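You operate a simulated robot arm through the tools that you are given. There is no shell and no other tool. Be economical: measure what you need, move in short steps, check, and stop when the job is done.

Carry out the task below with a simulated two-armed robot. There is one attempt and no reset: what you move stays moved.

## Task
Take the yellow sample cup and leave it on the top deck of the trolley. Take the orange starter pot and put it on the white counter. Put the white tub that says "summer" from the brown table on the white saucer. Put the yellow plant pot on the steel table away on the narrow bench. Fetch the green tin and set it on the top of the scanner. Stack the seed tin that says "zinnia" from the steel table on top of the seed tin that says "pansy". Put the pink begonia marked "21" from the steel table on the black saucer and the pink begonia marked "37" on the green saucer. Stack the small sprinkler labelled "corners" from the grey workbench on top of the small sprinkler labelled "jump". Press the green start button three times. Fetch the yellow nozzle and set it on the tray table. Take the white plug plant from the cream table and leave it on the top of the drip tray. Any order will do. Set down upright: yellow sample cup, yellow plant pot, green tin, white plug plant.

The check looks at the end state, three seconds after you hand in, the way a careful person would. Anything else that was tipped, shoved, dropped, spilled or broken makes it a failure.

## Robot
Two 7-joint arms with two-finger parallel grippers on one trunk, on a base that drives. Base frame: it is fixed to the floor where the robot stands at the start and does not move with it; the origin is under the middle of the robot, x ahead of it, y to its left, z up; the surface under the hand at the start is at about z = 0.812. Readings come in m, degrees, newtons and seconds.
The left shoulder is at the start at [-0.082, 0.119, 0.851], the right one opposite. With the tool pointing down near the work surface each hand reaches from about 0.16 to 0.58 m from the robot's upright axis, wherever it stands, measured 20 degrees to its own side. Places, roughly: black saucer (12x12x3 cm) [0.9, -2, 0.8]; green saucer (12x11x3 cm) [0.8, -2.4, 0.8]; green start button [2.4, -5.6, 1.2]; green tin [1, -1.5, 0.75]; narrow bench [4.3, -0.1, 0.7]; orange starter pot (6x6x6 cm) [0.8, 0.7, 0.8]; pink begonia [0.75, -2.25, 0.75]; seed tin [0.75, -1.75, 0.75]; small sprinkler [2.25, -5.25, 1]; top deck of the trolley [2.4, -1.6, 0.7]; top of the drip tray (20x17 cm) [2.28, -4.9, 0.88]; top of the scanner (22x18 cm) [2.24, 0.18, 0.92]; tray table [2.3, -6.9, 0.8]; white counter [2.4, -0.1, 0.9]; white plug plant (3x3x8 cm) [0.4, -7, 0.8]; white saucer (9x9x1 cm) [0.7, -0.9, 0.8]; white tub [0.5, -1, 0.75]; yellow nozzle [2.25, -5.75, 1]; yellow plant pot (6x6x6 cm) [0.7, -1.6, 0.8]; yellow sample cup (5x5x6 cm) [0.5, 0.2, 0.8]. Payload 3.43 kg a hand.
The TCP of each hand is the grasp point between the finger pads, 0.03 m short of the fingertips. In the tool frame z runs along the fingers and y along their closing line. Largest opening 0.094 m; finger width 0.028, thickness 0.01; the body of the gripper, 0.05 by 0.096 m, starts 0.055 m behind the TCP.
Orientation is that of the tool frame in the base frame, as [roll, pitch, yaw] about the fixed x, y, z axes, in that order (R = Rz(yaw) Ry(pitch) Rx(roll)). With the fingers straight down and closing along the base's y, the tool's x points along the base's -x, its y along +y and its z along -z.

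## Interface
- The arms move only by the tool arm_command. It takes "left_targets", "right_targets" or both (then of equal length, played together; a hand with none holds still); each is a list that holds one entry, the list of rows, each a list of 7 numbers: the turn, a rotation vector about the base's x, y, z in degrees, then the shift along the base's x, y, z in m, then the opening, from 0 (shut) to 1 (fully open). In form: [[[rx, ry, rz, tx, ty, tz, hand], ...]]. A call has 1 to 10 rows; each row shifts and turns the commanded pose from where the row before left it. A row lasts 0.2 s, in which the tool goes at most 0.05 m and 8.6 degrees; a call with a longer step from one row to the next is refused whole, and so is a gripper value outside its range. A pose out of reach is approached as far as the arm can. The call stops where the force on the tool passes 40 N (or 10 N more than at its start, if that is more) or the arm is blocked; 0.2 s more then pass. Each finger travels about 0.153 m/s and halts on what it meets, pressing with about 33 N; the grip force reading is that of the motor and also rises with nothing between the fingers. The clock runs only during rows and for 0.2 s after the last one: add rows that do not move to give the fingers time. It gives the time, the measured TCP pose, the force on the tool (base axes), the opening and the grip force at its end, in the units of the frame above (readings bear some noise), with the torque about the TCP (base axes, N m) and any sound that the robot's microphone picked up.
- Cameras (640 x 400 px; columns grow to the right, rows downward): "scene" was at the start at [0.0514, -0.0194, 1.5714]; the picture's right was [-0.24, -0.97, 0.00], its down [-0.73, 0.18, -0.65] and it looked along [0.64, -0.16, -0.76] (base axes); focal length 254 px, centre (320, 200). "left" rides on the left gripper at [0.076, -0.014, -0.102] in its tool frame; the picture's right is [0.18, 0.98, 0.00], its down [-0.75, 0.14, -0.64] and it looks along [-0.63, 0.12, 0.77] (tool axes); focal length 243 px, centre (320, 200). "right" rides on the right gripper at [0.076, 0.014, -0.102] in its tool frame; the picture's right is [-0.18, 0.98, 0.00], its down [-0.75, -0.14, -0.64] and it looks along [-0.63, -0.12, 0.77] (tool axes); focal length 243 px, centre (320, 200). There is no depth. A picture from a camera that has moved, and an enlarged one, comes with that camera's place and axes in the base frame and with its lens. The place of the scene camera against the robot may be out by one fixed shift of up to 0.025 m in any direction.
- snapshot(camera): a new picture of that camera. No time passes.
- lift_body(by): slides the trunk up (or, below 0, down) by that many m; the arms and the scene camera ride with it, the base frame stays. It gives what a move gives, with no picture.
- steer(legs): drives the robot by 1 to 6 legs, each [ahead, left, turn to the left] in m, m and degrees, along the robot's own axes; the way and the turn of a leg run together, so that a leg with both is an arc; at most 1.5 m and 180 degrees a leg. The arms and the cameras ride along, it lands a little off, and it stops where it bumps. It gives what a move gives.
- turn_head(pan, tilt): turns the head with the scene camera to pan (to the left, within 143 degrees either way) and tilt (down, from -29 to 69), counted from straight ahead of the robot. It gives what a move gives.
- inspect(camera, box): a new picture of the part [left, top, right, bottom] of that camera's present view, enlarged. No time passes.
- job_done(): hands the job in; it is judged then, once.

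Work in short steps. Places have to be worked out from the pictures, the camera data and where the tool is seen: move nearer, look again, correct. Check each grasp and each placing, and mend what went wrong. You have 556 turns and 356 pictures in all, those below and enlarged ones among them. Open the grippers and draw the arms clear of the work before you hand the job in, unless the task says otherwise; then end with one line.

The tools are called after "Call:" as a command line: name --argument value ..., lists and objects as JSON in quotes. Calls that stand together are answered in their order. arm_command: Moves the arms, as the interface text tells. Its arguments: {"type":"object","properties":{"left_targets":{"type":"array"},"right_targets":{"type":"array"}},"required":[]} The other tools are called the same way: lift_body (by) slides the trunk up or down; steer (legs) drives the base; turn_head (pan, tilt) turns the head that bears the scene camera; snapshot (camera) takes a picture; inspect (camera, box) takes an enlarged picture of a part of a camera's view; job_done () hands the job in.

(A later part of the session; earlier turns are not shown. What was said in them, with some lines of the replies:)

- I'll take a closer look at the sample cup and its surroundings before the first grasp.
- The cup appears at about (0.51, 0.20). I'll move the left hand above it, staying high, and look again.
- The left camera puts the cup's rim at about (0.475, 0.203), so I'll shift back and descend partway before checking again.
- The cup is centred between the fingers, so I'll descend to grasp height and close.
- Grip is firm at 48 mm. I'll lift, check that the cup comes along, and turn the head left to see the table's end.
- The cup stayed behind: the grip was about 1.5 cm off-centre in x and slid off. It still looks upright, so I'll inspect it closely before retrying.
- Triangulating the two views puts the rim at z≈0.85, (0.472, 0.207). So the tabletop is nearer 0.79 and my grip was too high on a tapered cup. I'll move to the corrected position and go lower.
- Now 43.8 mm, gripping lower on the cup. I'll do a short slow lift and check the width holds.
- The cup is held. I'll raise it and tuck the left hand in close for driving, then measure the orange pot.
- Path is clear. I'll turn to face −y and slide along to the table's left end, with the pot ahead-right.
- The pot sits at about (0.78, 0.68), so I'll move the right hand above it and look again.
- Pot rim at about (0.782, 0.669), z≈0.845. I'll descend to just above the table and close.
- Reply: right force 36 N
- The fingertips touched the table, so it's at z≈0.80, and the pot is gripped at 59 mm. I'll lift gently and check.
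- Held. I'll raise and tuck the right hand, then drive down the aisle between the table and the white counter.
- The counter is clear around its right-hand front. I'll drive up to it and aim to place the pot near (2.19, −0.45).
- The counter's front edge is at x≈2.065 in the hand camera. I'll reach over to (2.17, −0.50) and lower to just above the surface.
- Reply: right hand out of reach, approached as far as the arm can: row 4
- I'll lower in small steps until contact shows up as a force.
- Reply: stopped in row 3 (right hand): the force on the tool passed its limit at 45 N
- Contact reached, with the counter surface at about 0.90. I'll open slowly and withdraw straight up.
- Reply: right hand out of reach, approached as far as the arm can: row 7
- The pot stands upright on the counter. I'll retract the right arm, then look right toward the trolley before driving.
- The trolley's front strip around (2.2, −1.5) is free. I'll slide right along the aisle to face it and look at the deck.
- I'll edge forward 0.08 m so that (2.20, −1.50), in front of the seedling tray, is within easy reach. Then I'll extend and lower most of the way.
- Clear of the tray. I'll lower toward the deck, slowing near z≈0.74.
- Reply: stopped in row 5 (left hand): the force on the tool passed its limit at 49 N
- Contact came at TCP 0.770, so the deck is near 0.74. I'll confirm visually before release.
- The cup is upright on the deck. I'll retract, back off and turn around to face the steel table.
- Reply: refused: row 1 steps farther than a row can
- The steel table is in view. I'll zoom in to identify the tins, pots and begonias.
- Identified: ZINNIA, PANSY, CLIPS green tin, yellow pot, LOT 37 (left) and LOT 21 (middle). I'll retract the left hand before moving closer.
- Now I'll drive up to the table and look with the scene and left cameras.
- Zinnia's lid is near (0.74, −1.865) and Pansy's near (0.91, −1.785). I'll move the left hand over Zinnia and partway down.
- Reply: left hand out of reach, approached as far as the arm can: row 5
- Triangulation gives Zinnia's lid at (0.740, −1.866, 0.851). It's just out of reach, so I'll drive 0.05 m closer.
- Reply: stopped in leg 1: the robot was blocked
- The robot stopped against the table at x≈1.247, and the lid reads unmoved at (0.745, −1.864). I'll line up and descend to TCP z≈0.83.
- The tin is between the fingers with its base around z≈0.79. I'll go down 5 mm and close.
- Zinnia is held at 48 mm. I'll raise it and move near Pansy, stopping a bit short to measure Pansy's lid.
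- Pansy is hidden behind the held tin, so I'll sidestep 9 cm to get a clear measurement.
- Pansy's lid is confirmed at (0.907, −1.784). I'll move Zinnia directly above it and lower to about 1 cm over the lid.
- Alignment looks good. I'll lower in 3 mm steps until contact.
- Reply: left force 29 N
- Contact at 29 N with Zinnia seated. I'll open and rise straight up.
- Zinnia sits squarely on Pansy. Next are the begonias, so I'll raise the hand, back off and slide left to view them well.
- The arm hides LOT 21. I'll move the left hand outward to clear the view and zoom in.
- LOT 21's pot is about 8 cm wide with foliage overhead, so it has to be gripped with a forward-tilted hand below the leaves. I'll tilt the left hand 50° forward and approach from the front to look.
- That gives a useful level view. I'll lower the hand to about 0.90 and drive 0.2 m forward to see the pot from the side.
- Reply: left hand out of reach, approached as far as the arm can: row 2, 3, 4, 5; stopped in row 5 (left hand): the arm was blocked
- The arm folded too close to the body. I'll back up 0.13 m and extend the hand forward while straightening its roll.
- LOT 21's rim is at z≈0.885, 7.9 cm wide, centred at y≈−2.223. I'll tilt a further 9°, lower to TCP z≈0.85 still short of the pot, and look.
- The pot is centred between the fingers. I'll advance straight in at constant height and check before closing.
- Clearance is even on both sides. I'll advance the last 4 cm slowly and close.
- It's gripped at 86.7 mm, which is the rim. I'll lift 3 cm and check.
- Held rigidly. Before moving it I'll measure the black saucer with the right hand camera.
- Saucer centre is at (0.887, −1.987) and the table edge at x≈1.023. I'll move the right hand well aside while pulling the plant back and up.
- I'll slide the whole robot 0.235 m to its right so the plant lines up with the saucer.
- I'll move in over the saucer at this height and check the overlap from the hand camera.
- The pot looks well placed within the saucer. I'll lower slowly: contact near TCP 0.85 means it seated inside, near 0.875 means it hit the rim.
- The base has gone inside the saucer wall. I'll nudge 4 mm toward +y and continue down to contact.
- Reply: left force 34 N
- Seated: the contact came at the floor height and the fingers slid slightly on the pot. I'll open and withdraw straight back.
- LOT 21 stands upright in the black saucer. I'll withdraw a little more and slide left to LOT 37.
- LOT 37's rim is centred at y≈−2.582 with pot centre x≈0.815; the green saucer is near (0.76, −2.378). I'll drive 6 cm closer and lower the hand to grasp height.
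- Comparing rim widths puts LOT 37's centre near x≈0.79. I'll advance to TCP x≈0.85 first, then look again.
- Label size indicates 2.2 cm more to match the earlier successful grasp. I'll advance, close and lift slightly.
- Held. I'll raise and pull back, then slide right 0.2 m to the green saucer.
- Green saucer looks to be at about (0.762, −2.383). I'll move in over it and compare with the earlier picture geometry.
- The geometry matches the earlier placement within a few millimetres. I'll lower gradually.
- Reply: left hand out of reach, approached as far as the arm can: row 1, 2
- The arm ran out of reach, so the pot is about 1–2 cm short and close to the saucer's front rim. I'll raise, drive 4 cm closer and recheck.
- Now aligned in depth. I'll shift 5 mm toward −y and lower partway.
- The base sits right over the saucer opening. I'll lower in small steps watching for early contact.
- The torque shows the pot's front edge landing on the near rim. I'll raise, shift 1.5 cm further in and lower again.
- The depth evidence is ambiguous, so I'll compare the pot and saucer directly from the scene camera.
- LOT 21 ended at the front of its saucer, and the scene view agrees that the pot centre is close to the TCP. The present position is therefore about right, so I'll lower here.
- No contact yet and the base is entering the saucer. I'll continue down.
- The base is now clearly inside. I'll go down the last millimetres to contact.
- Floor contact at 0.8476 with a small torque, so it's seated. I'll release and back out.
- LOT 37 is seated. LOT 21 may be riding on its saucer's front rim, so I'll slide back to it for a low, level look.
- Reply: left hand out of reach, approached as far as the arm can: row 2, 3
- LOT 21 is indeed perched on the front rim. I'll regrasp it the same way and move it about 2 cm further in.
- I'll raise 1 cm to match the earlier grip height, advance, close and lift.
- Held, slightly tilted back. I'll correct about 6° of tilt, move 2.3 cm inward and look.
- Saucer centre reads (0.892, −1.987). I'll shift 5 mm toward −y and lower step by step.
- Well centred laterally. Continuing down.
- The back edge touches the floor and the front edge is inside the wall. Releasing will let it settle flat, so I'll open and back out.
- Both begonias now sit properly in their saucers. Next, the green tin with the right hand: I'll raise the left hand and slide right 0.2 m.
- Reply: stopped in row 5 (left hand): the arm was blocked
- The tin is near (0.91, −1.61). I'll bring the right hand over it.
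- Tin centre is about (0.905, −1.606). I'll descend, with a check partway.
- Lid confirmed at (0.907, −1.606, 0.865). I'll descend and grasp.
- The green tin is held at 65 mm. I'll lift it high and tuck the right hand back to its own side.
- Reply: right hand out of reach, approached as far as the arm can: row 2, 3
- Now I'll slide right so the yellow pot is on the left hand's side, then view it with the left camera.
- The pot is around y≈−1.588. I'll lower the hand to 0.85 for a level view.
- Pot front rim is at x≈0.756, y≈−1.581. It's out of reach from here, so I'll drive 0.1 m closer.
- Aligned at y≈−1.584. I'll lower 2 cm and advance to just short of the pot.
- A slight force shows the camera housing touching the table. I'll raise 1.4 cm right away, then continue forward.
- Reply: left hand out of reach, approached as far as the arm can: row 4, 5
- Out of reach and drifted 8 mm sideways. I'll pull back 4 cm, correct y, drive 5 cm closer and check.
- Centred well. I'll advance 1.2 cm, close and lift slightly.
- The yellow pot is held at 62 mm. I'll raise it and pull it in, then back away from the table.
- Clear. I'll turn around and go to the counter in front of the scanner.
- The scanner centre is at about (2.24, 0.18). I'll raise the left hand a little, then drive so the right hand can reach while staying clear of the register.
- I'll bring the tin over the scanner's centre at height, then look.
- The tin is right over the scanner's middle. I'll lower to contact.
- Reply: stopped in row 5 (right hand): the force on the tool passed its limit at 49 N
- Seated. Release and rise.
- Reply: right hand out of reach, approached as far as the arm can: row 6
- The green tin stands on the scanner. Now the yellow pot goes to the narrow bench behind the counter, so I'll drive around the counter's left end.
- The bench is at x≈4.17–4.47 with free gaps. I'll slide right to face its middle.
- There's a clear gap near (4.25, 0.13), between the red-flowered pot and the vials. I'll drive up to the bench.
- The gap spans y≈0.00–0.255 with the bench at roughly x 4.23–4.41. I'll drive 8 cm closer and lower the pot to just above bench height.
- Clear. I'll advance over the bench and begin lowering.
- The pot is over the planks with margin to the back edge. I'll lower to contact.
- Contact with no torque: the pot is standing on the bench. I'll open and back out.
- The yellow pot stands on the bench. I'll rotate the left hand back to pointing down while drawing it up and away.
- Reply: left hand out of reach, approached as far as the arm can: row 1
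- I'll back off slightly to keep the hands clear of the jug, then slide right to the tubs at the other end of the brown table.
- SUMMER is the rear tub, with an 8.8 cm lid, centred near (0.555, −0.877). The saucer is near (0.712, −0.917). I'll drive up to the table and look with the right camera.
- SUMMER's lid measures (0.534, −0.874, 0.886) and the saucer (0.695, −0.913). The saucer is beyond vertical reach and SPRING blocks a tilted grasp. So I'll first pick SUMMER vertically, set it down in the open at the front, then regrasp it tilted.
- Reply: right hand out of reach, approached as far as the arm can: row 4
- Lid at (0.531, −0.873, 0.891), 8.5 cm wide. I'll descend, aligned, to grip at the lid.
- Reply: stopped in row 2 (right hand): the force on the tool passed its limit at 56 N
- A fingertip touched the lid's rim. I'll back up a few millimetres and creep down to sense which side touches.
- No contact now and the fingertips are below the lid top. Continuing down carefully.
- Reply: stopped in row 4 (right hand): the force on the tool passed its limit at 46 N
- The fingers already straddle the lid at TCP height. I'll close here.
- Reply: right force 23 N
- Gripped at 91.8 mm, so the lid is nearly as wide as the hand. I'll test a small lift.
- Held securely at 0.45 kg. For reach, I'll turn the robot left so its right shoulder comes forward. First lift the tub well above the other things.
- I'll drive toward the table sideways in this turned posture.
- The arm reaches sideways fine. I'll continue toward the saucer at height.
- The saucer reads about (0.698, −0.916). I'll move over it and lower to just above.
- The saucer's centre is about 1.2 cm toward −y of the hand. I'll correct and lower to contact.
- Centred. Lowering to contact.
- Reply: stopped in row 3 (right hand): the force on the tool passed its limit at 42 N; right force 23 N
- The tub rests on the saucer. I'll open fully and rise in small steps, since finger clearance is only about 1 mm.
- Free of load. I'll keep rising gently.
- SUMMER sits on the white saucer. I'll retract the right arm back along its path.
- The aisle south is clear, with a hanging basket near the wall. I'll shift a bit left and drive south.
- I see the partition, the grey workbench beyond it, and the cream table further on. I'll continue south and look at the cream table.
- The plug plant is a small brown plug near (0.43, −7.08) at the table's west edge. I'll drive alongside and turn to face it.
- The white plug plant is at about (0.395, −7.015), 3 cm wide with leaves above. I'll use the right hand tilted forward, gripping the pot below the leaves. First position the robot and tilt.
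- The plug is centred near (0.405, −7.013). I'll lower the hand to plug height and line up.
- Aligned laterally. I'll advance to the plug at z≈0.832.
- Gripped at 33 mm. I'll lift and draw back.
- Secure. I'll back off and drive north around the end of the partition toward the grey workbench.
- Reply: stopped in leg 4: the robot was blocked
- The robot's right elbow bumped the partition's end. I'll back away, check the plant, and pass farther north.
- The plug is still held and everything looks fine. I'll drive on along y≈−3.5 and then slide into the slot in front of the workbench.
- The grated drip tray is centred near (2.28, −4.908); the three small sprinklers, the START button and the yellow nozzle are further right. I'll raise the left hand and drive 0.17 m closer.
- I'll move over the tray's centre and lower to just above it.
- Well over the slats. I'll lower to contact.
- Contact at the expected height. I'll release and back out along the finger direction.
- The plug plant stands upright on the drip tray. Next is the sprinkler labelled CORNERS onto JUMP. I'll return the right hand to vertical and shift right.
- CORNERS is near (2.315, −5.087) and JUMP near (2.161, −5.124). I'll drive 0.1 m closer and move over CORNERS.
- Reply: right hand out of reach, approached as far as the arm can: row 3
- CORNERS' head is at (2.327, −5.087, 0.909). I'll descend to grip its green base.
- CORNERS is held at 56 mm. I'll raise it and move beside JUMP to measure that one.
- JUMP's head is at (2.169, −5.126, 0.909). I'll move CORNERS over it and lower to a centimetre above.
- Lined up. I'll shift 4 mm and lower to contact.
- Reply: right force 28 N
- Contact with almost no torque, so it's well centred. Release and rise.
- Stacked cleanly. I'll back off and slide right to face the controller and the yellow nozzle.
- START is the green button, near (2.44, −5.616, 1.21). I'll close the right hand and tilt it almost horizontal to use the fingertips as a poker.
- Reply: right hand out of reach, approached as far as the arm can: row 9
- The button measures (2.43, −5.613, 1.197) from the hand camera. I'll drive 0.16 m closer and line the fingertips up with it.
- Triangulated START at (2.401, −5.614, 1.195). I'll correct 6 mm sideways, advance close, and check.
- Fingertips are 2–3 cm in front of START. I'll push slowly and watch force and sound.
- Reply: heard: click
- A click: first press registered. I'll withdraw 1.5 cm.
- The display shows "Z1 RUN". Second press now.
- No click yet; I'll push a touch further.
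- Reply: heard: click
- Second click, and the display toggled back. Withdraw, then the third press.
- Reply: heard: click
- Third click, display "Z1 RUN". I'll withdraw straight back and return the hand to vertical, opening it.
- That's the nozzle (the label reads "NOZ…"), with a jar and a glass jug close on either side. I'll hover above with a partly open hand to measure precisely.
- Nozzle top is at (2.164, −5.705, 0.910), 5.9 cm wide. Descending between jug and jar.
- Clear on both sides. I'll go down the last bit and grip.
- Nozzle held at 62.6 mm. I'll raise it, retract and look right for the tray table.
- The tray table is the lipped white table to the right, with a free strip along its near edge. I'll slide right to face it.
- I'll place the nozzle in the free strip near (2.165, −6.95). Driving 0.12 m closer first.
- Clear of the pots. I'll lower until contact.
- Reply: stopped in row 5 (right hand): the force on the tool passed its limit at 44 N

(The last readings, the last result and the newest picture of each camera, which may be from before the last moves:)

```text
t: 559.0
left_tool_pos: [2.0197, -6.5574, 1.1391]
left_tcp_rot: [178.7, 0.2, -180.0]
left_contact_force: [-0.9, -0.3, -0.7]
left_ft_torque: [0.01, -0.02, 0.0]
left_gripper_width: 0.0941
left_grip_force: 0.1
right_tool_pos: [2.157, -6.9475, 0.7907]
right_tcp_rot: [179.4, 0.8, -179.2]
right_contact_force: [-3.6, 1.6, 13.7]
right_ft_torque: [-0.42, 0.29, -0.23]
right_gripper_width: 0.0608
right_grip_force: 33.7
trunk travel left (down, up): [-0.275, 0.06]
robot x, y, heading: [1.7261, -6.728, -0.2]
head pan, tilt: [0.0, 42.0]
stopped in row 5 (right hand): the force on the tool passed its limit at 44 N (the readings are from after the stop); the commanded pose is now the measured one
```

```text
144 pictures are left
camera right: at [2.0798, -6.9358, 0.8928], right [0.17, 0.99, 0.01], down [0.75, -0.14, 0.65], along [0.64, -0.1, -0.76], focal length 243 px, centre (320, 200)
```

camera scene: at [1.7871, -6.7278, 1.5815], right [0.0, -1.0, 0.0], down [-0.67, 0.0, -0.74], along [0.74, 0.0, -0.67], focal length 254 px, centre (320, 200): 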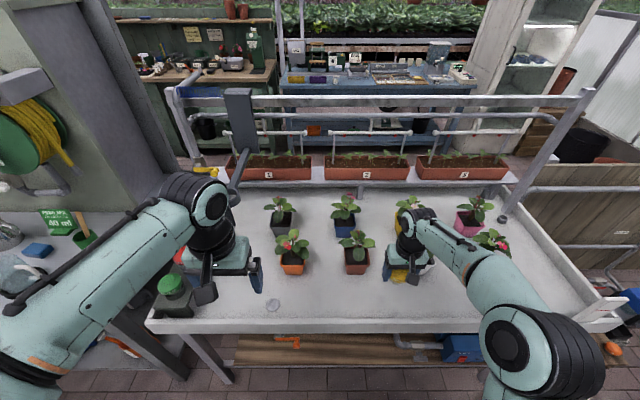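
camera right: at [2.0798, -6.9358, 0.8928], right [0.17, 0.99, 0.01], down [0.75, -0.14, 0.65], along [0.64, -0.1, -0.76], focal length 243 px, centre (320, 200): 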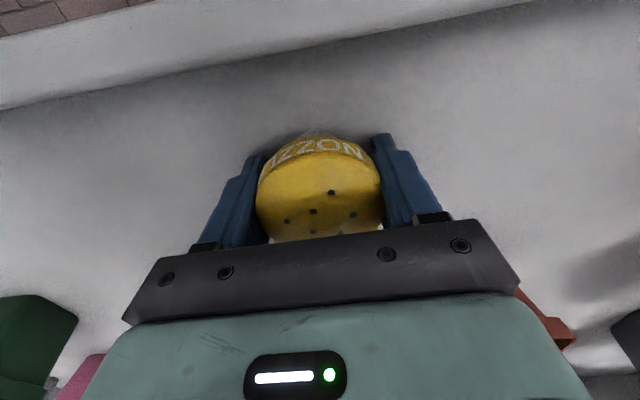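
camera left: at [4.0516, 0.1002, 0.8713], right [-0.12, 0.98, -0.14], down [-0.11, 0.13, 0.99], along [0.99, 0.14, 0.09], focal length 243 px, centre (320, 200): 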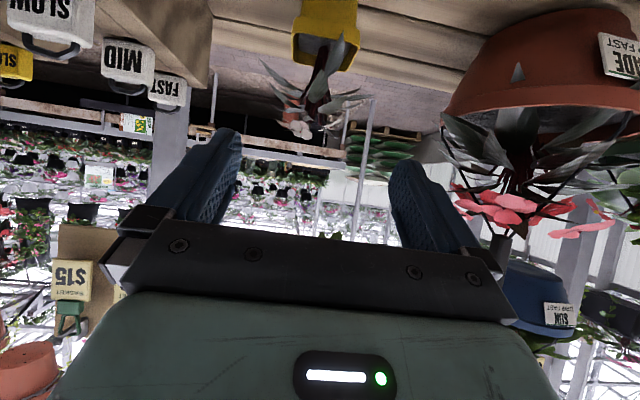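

On the deck at about 0.757. I'll release with a partial opening and rise.

Call:
arm_command --right_targets '[[[0, 0, 0, 0, 0, 0.002, 0.6], [0, 0, 0, 0, 0, 0, 0.85], [0, 0, 0, 0, 0, 0, 0.85], [0, 0, 0, 0, 0, 0.03, 0.85], [0, 0, 0, 0, 0, 0.045, 0.85], [0, 0, 0, 0, 0, 0.045, 0.85], [0, 0, 0, 0, 0, 0.045, 0.85], [0, 0, 0, 0, 0, 0.045, 0.85], [0, 0, 0, -0.04, 0, 0.02, 1], [0, 0, 0, -0.045, 0, 0, 1]]]'

Call:
snapshot --camera "right"

Call:
snapshot --camera "scene"

```text
t: 561.2
left_tool_pos: [2.0184, -6.5579, 1.1398]
left_tcp_rot: [178.7, 0.2, -180.0]
left_contact_force: [-0.1, -0.1, 0.6]
left_ft_torque: [-0.01, -0.04, -0.01]
left_gripper_width: 0.094
left_grip_force: 0.0
right_tool_pos: [2.0727, -6.9495, 1.0209]
right_tcp_rot: [179.4, 0.7, -179.2]
right_contact_force: [-0.5, -0.6, 0.0]
right_ft_torque: [0.01, 0.0, -0.01]
right_gripper_width: 0.0939
right_grip_force: 0.1
trunk travel left (down, up): [-0.275, 0.06]
robot x, y, heading: [1.7291, -6.7252, -0.2]
head pan, tilt: [0.0, 42.0]
```

```text
143 pictures are left
camera right: at [1.9951, -6.938, 1.1234], right [0.17, 0.99, 0.01], down [0.75, -0.14, 0.65], along [0.64, -0.1, -0.76], focal length 243 px, centre (320, 200)
```

right: 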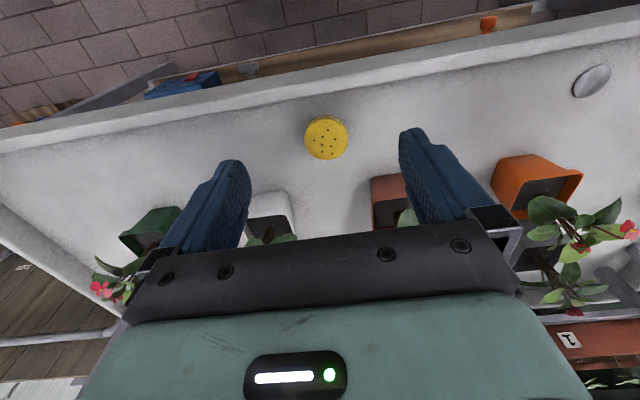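

```text
142 pictures are left
camera scene: at [1.7859, -6.728, 1.5815], right [0.0, -1.0, 0.0], down [-0.67, 0.0, -0.74], along [0.74, 0.0, -0.67], focal length 254 px, centre (320, 200)
```

scene: 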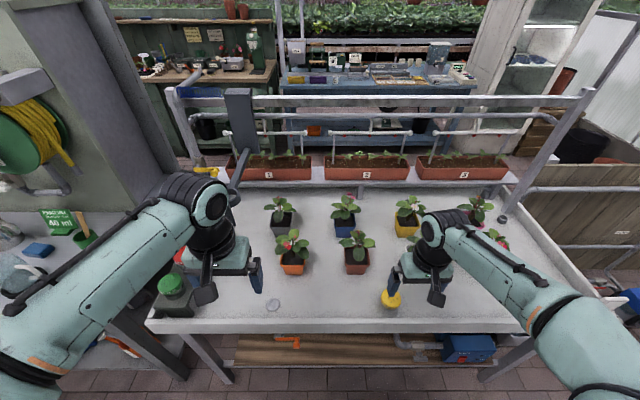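

All items are placed. Since the elbow bumped the partition earlier, I'll drive back and check that nothing on its shelves was disturbed.

Call:
steer --legs '[[-0.2, 0, 0], [0, 1.5, 0], [0, 1.5, 0], [0, 0.25, 0], [-1.25, 0, 0]]'

Call:
turn_head --pan -45 --tilt 25

Call:
snapshot --camera "scene"

```text
t: 596.8
left_tool_pos: [0.6042, -3.309, 1.139]
left_tcp_rot: [178.6, 0.1, 179.8]
left_contact_force: [0.6, 0.0, -0.2]
left_ft_torque: [-0.01, 0.01, 0.0]
left_gripper_width: 0.0941
left_grip_force: 0.0
right_tool_pos: [0.657, -3.7002, 1.0211]
right_tcp_rot: [179.3, 0.7, -179.3]
right_contact_force: [-0.1, 0.1, 0.4]
right_ft_torque: [0.01, 0.0, 0.0]
right_gripper_width: 0.094
right_grip_force: 0.0
trunk travel left (down, up): [-0.275, 0.06]
robot x, y, heading: [0.3114, -3.4768, -0.3]
head pan, tilt: [0.0, 42.0]
```

```text
t: 597.9
left_tool_pos: [0.6041, -3.3096, 1.1387]
left_tcp_rot: [178.6, 0.1, 179.8]
left_contact_force: [-0.6, -0.2, -0.5]
left_ft_torque: [0.01, -0.01, 0.0]
left_gripper_width: 0.094
left_grip_force: 0.0
right_tool_pos: [0.6571, -3.7006, 1.0209]
right_tcp_rot: [179.4, 0.7, -179.3]
right_contact_force: [-0.6, 0.9, -0.4]
right_ft_torque: [0.02, -0.02, -0.01]
right_gripper_width: 0.0942
right_grip_force: 0.1
trunk travel left (down, up): [-0.275, 0.06]
robot x, y, heading: [0.309, -3.4797, -0.1]
head pan, tilt: [-45.0, 25.0]
```

```text
141 pictures are left
camera scene: at [0.3519, -3.5428, 1.6078], right [-0.71, -0.7, 0.0], down [-0.3, 0.3, -0.91], along [0.64, -0.64, -0.42], focal length 254 px, centre (320, 200)
```

scene: 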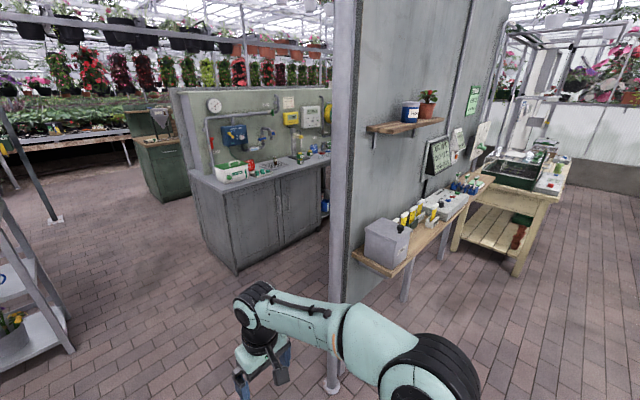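

Call:
inspect --camera "scene" --box '[340, 80, 500, 280]'

Call:
inspect --camera "scene" --box '[180, 80, 340, 200]'

```text
2.00 times, centred on (420, 180) of scene
camera zoom: at [0.3519, -3.5428, 1.6078], right [-0.71, -0.7, 0.0], down [-0.3, 0.3, -0.91], along [0.64, -0.64, -0.42], focal length 509 px, centre (120, 240)
```

zoom: 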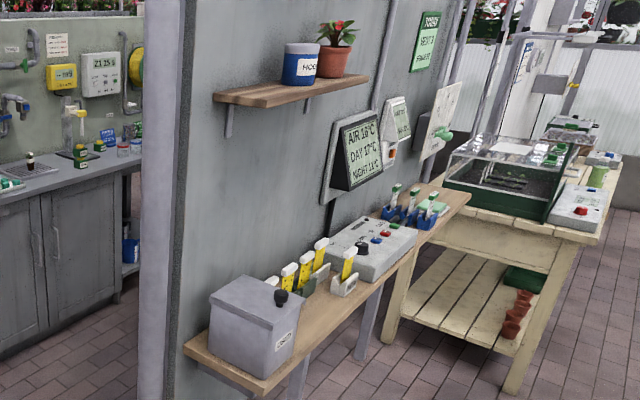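

```text
3.33 times, centred on (260, 140) of scene
camera zoom: at [0.3519, -3.5428, 1.6078], right [-0.71, -0.7, 0.0], down [-0.3, 0.3, -0.91], along [0.64, -0.64, -0.42], focal length 848 px, centre (520, 400)
```

zoom: 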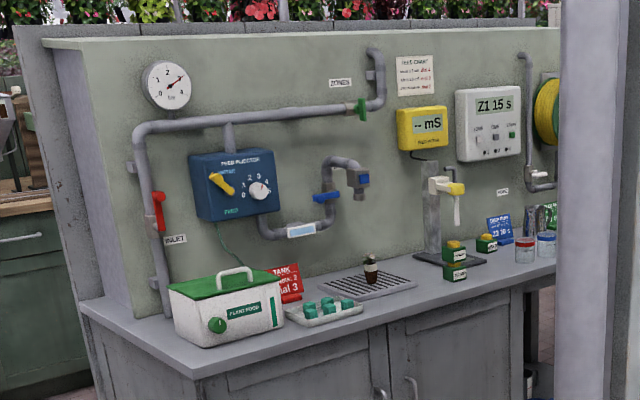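

The shelves and workbench are all in order. One last glance at the steel table from here.

Call:
turn_head --pan 72 --tilt 35

Call:
snapshot --camera "scene"

```text
t: 599.9
left_tool_pos: [0.6042, -3.3092, 1.139]
left_tcp_rot: [178.6, 0.0, 179.8]
left_contact_force: [0.2, 0.2, 0.6]
left_ft_torque: [0.03, -0.06, 0.02]
left_gripper_width: 0.094
left_grip_force: 0.1
right_tool_pos: [0.6567, -3.702, 1.0197]
right_tcp_rot: [179.3, 0.7, -179.4]
right_contact_force: [0.4, 0.2, 0.4]
right_ft_torque: [0.02, -0.01, 0.03]
right_gripper_width: 0.0941
right_grip_force: 0.1
trunk travel left (down, up): [-0.275, 0.06]
robot x, y, heading: [0.3096, -3.4756, -0.5]
head pan, tilt: [72.0, 35.0]
```

```text
138 pictures are left
camera scene: at [0.3149, -3.3938, 1.592], right [0.95, -0.32, 0.0], down [-0.18, -0.54, -0.82], along [0.26, 0.78, -0.57], focal length 254 px, centre (320, 200)
```

scene: 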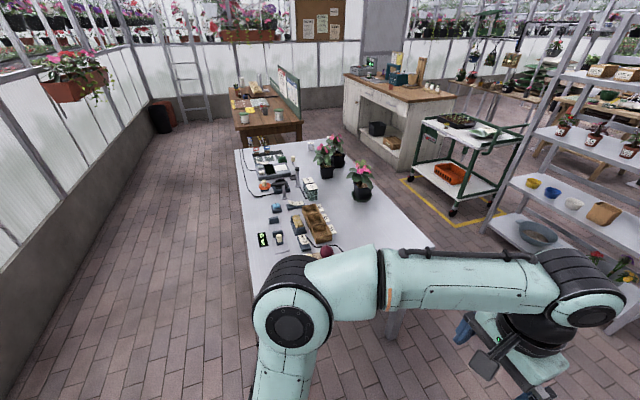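

Everything is upright and in place, the grippers are open and the arms are clear, so I'm handing in.

Call:
job_done

```text
The job is handed in.
```

All twelve tasks are done and handed in: every item is where you asked, the four "set down upright" ones are upright, and the start button was pressed three times with a click heard each time.
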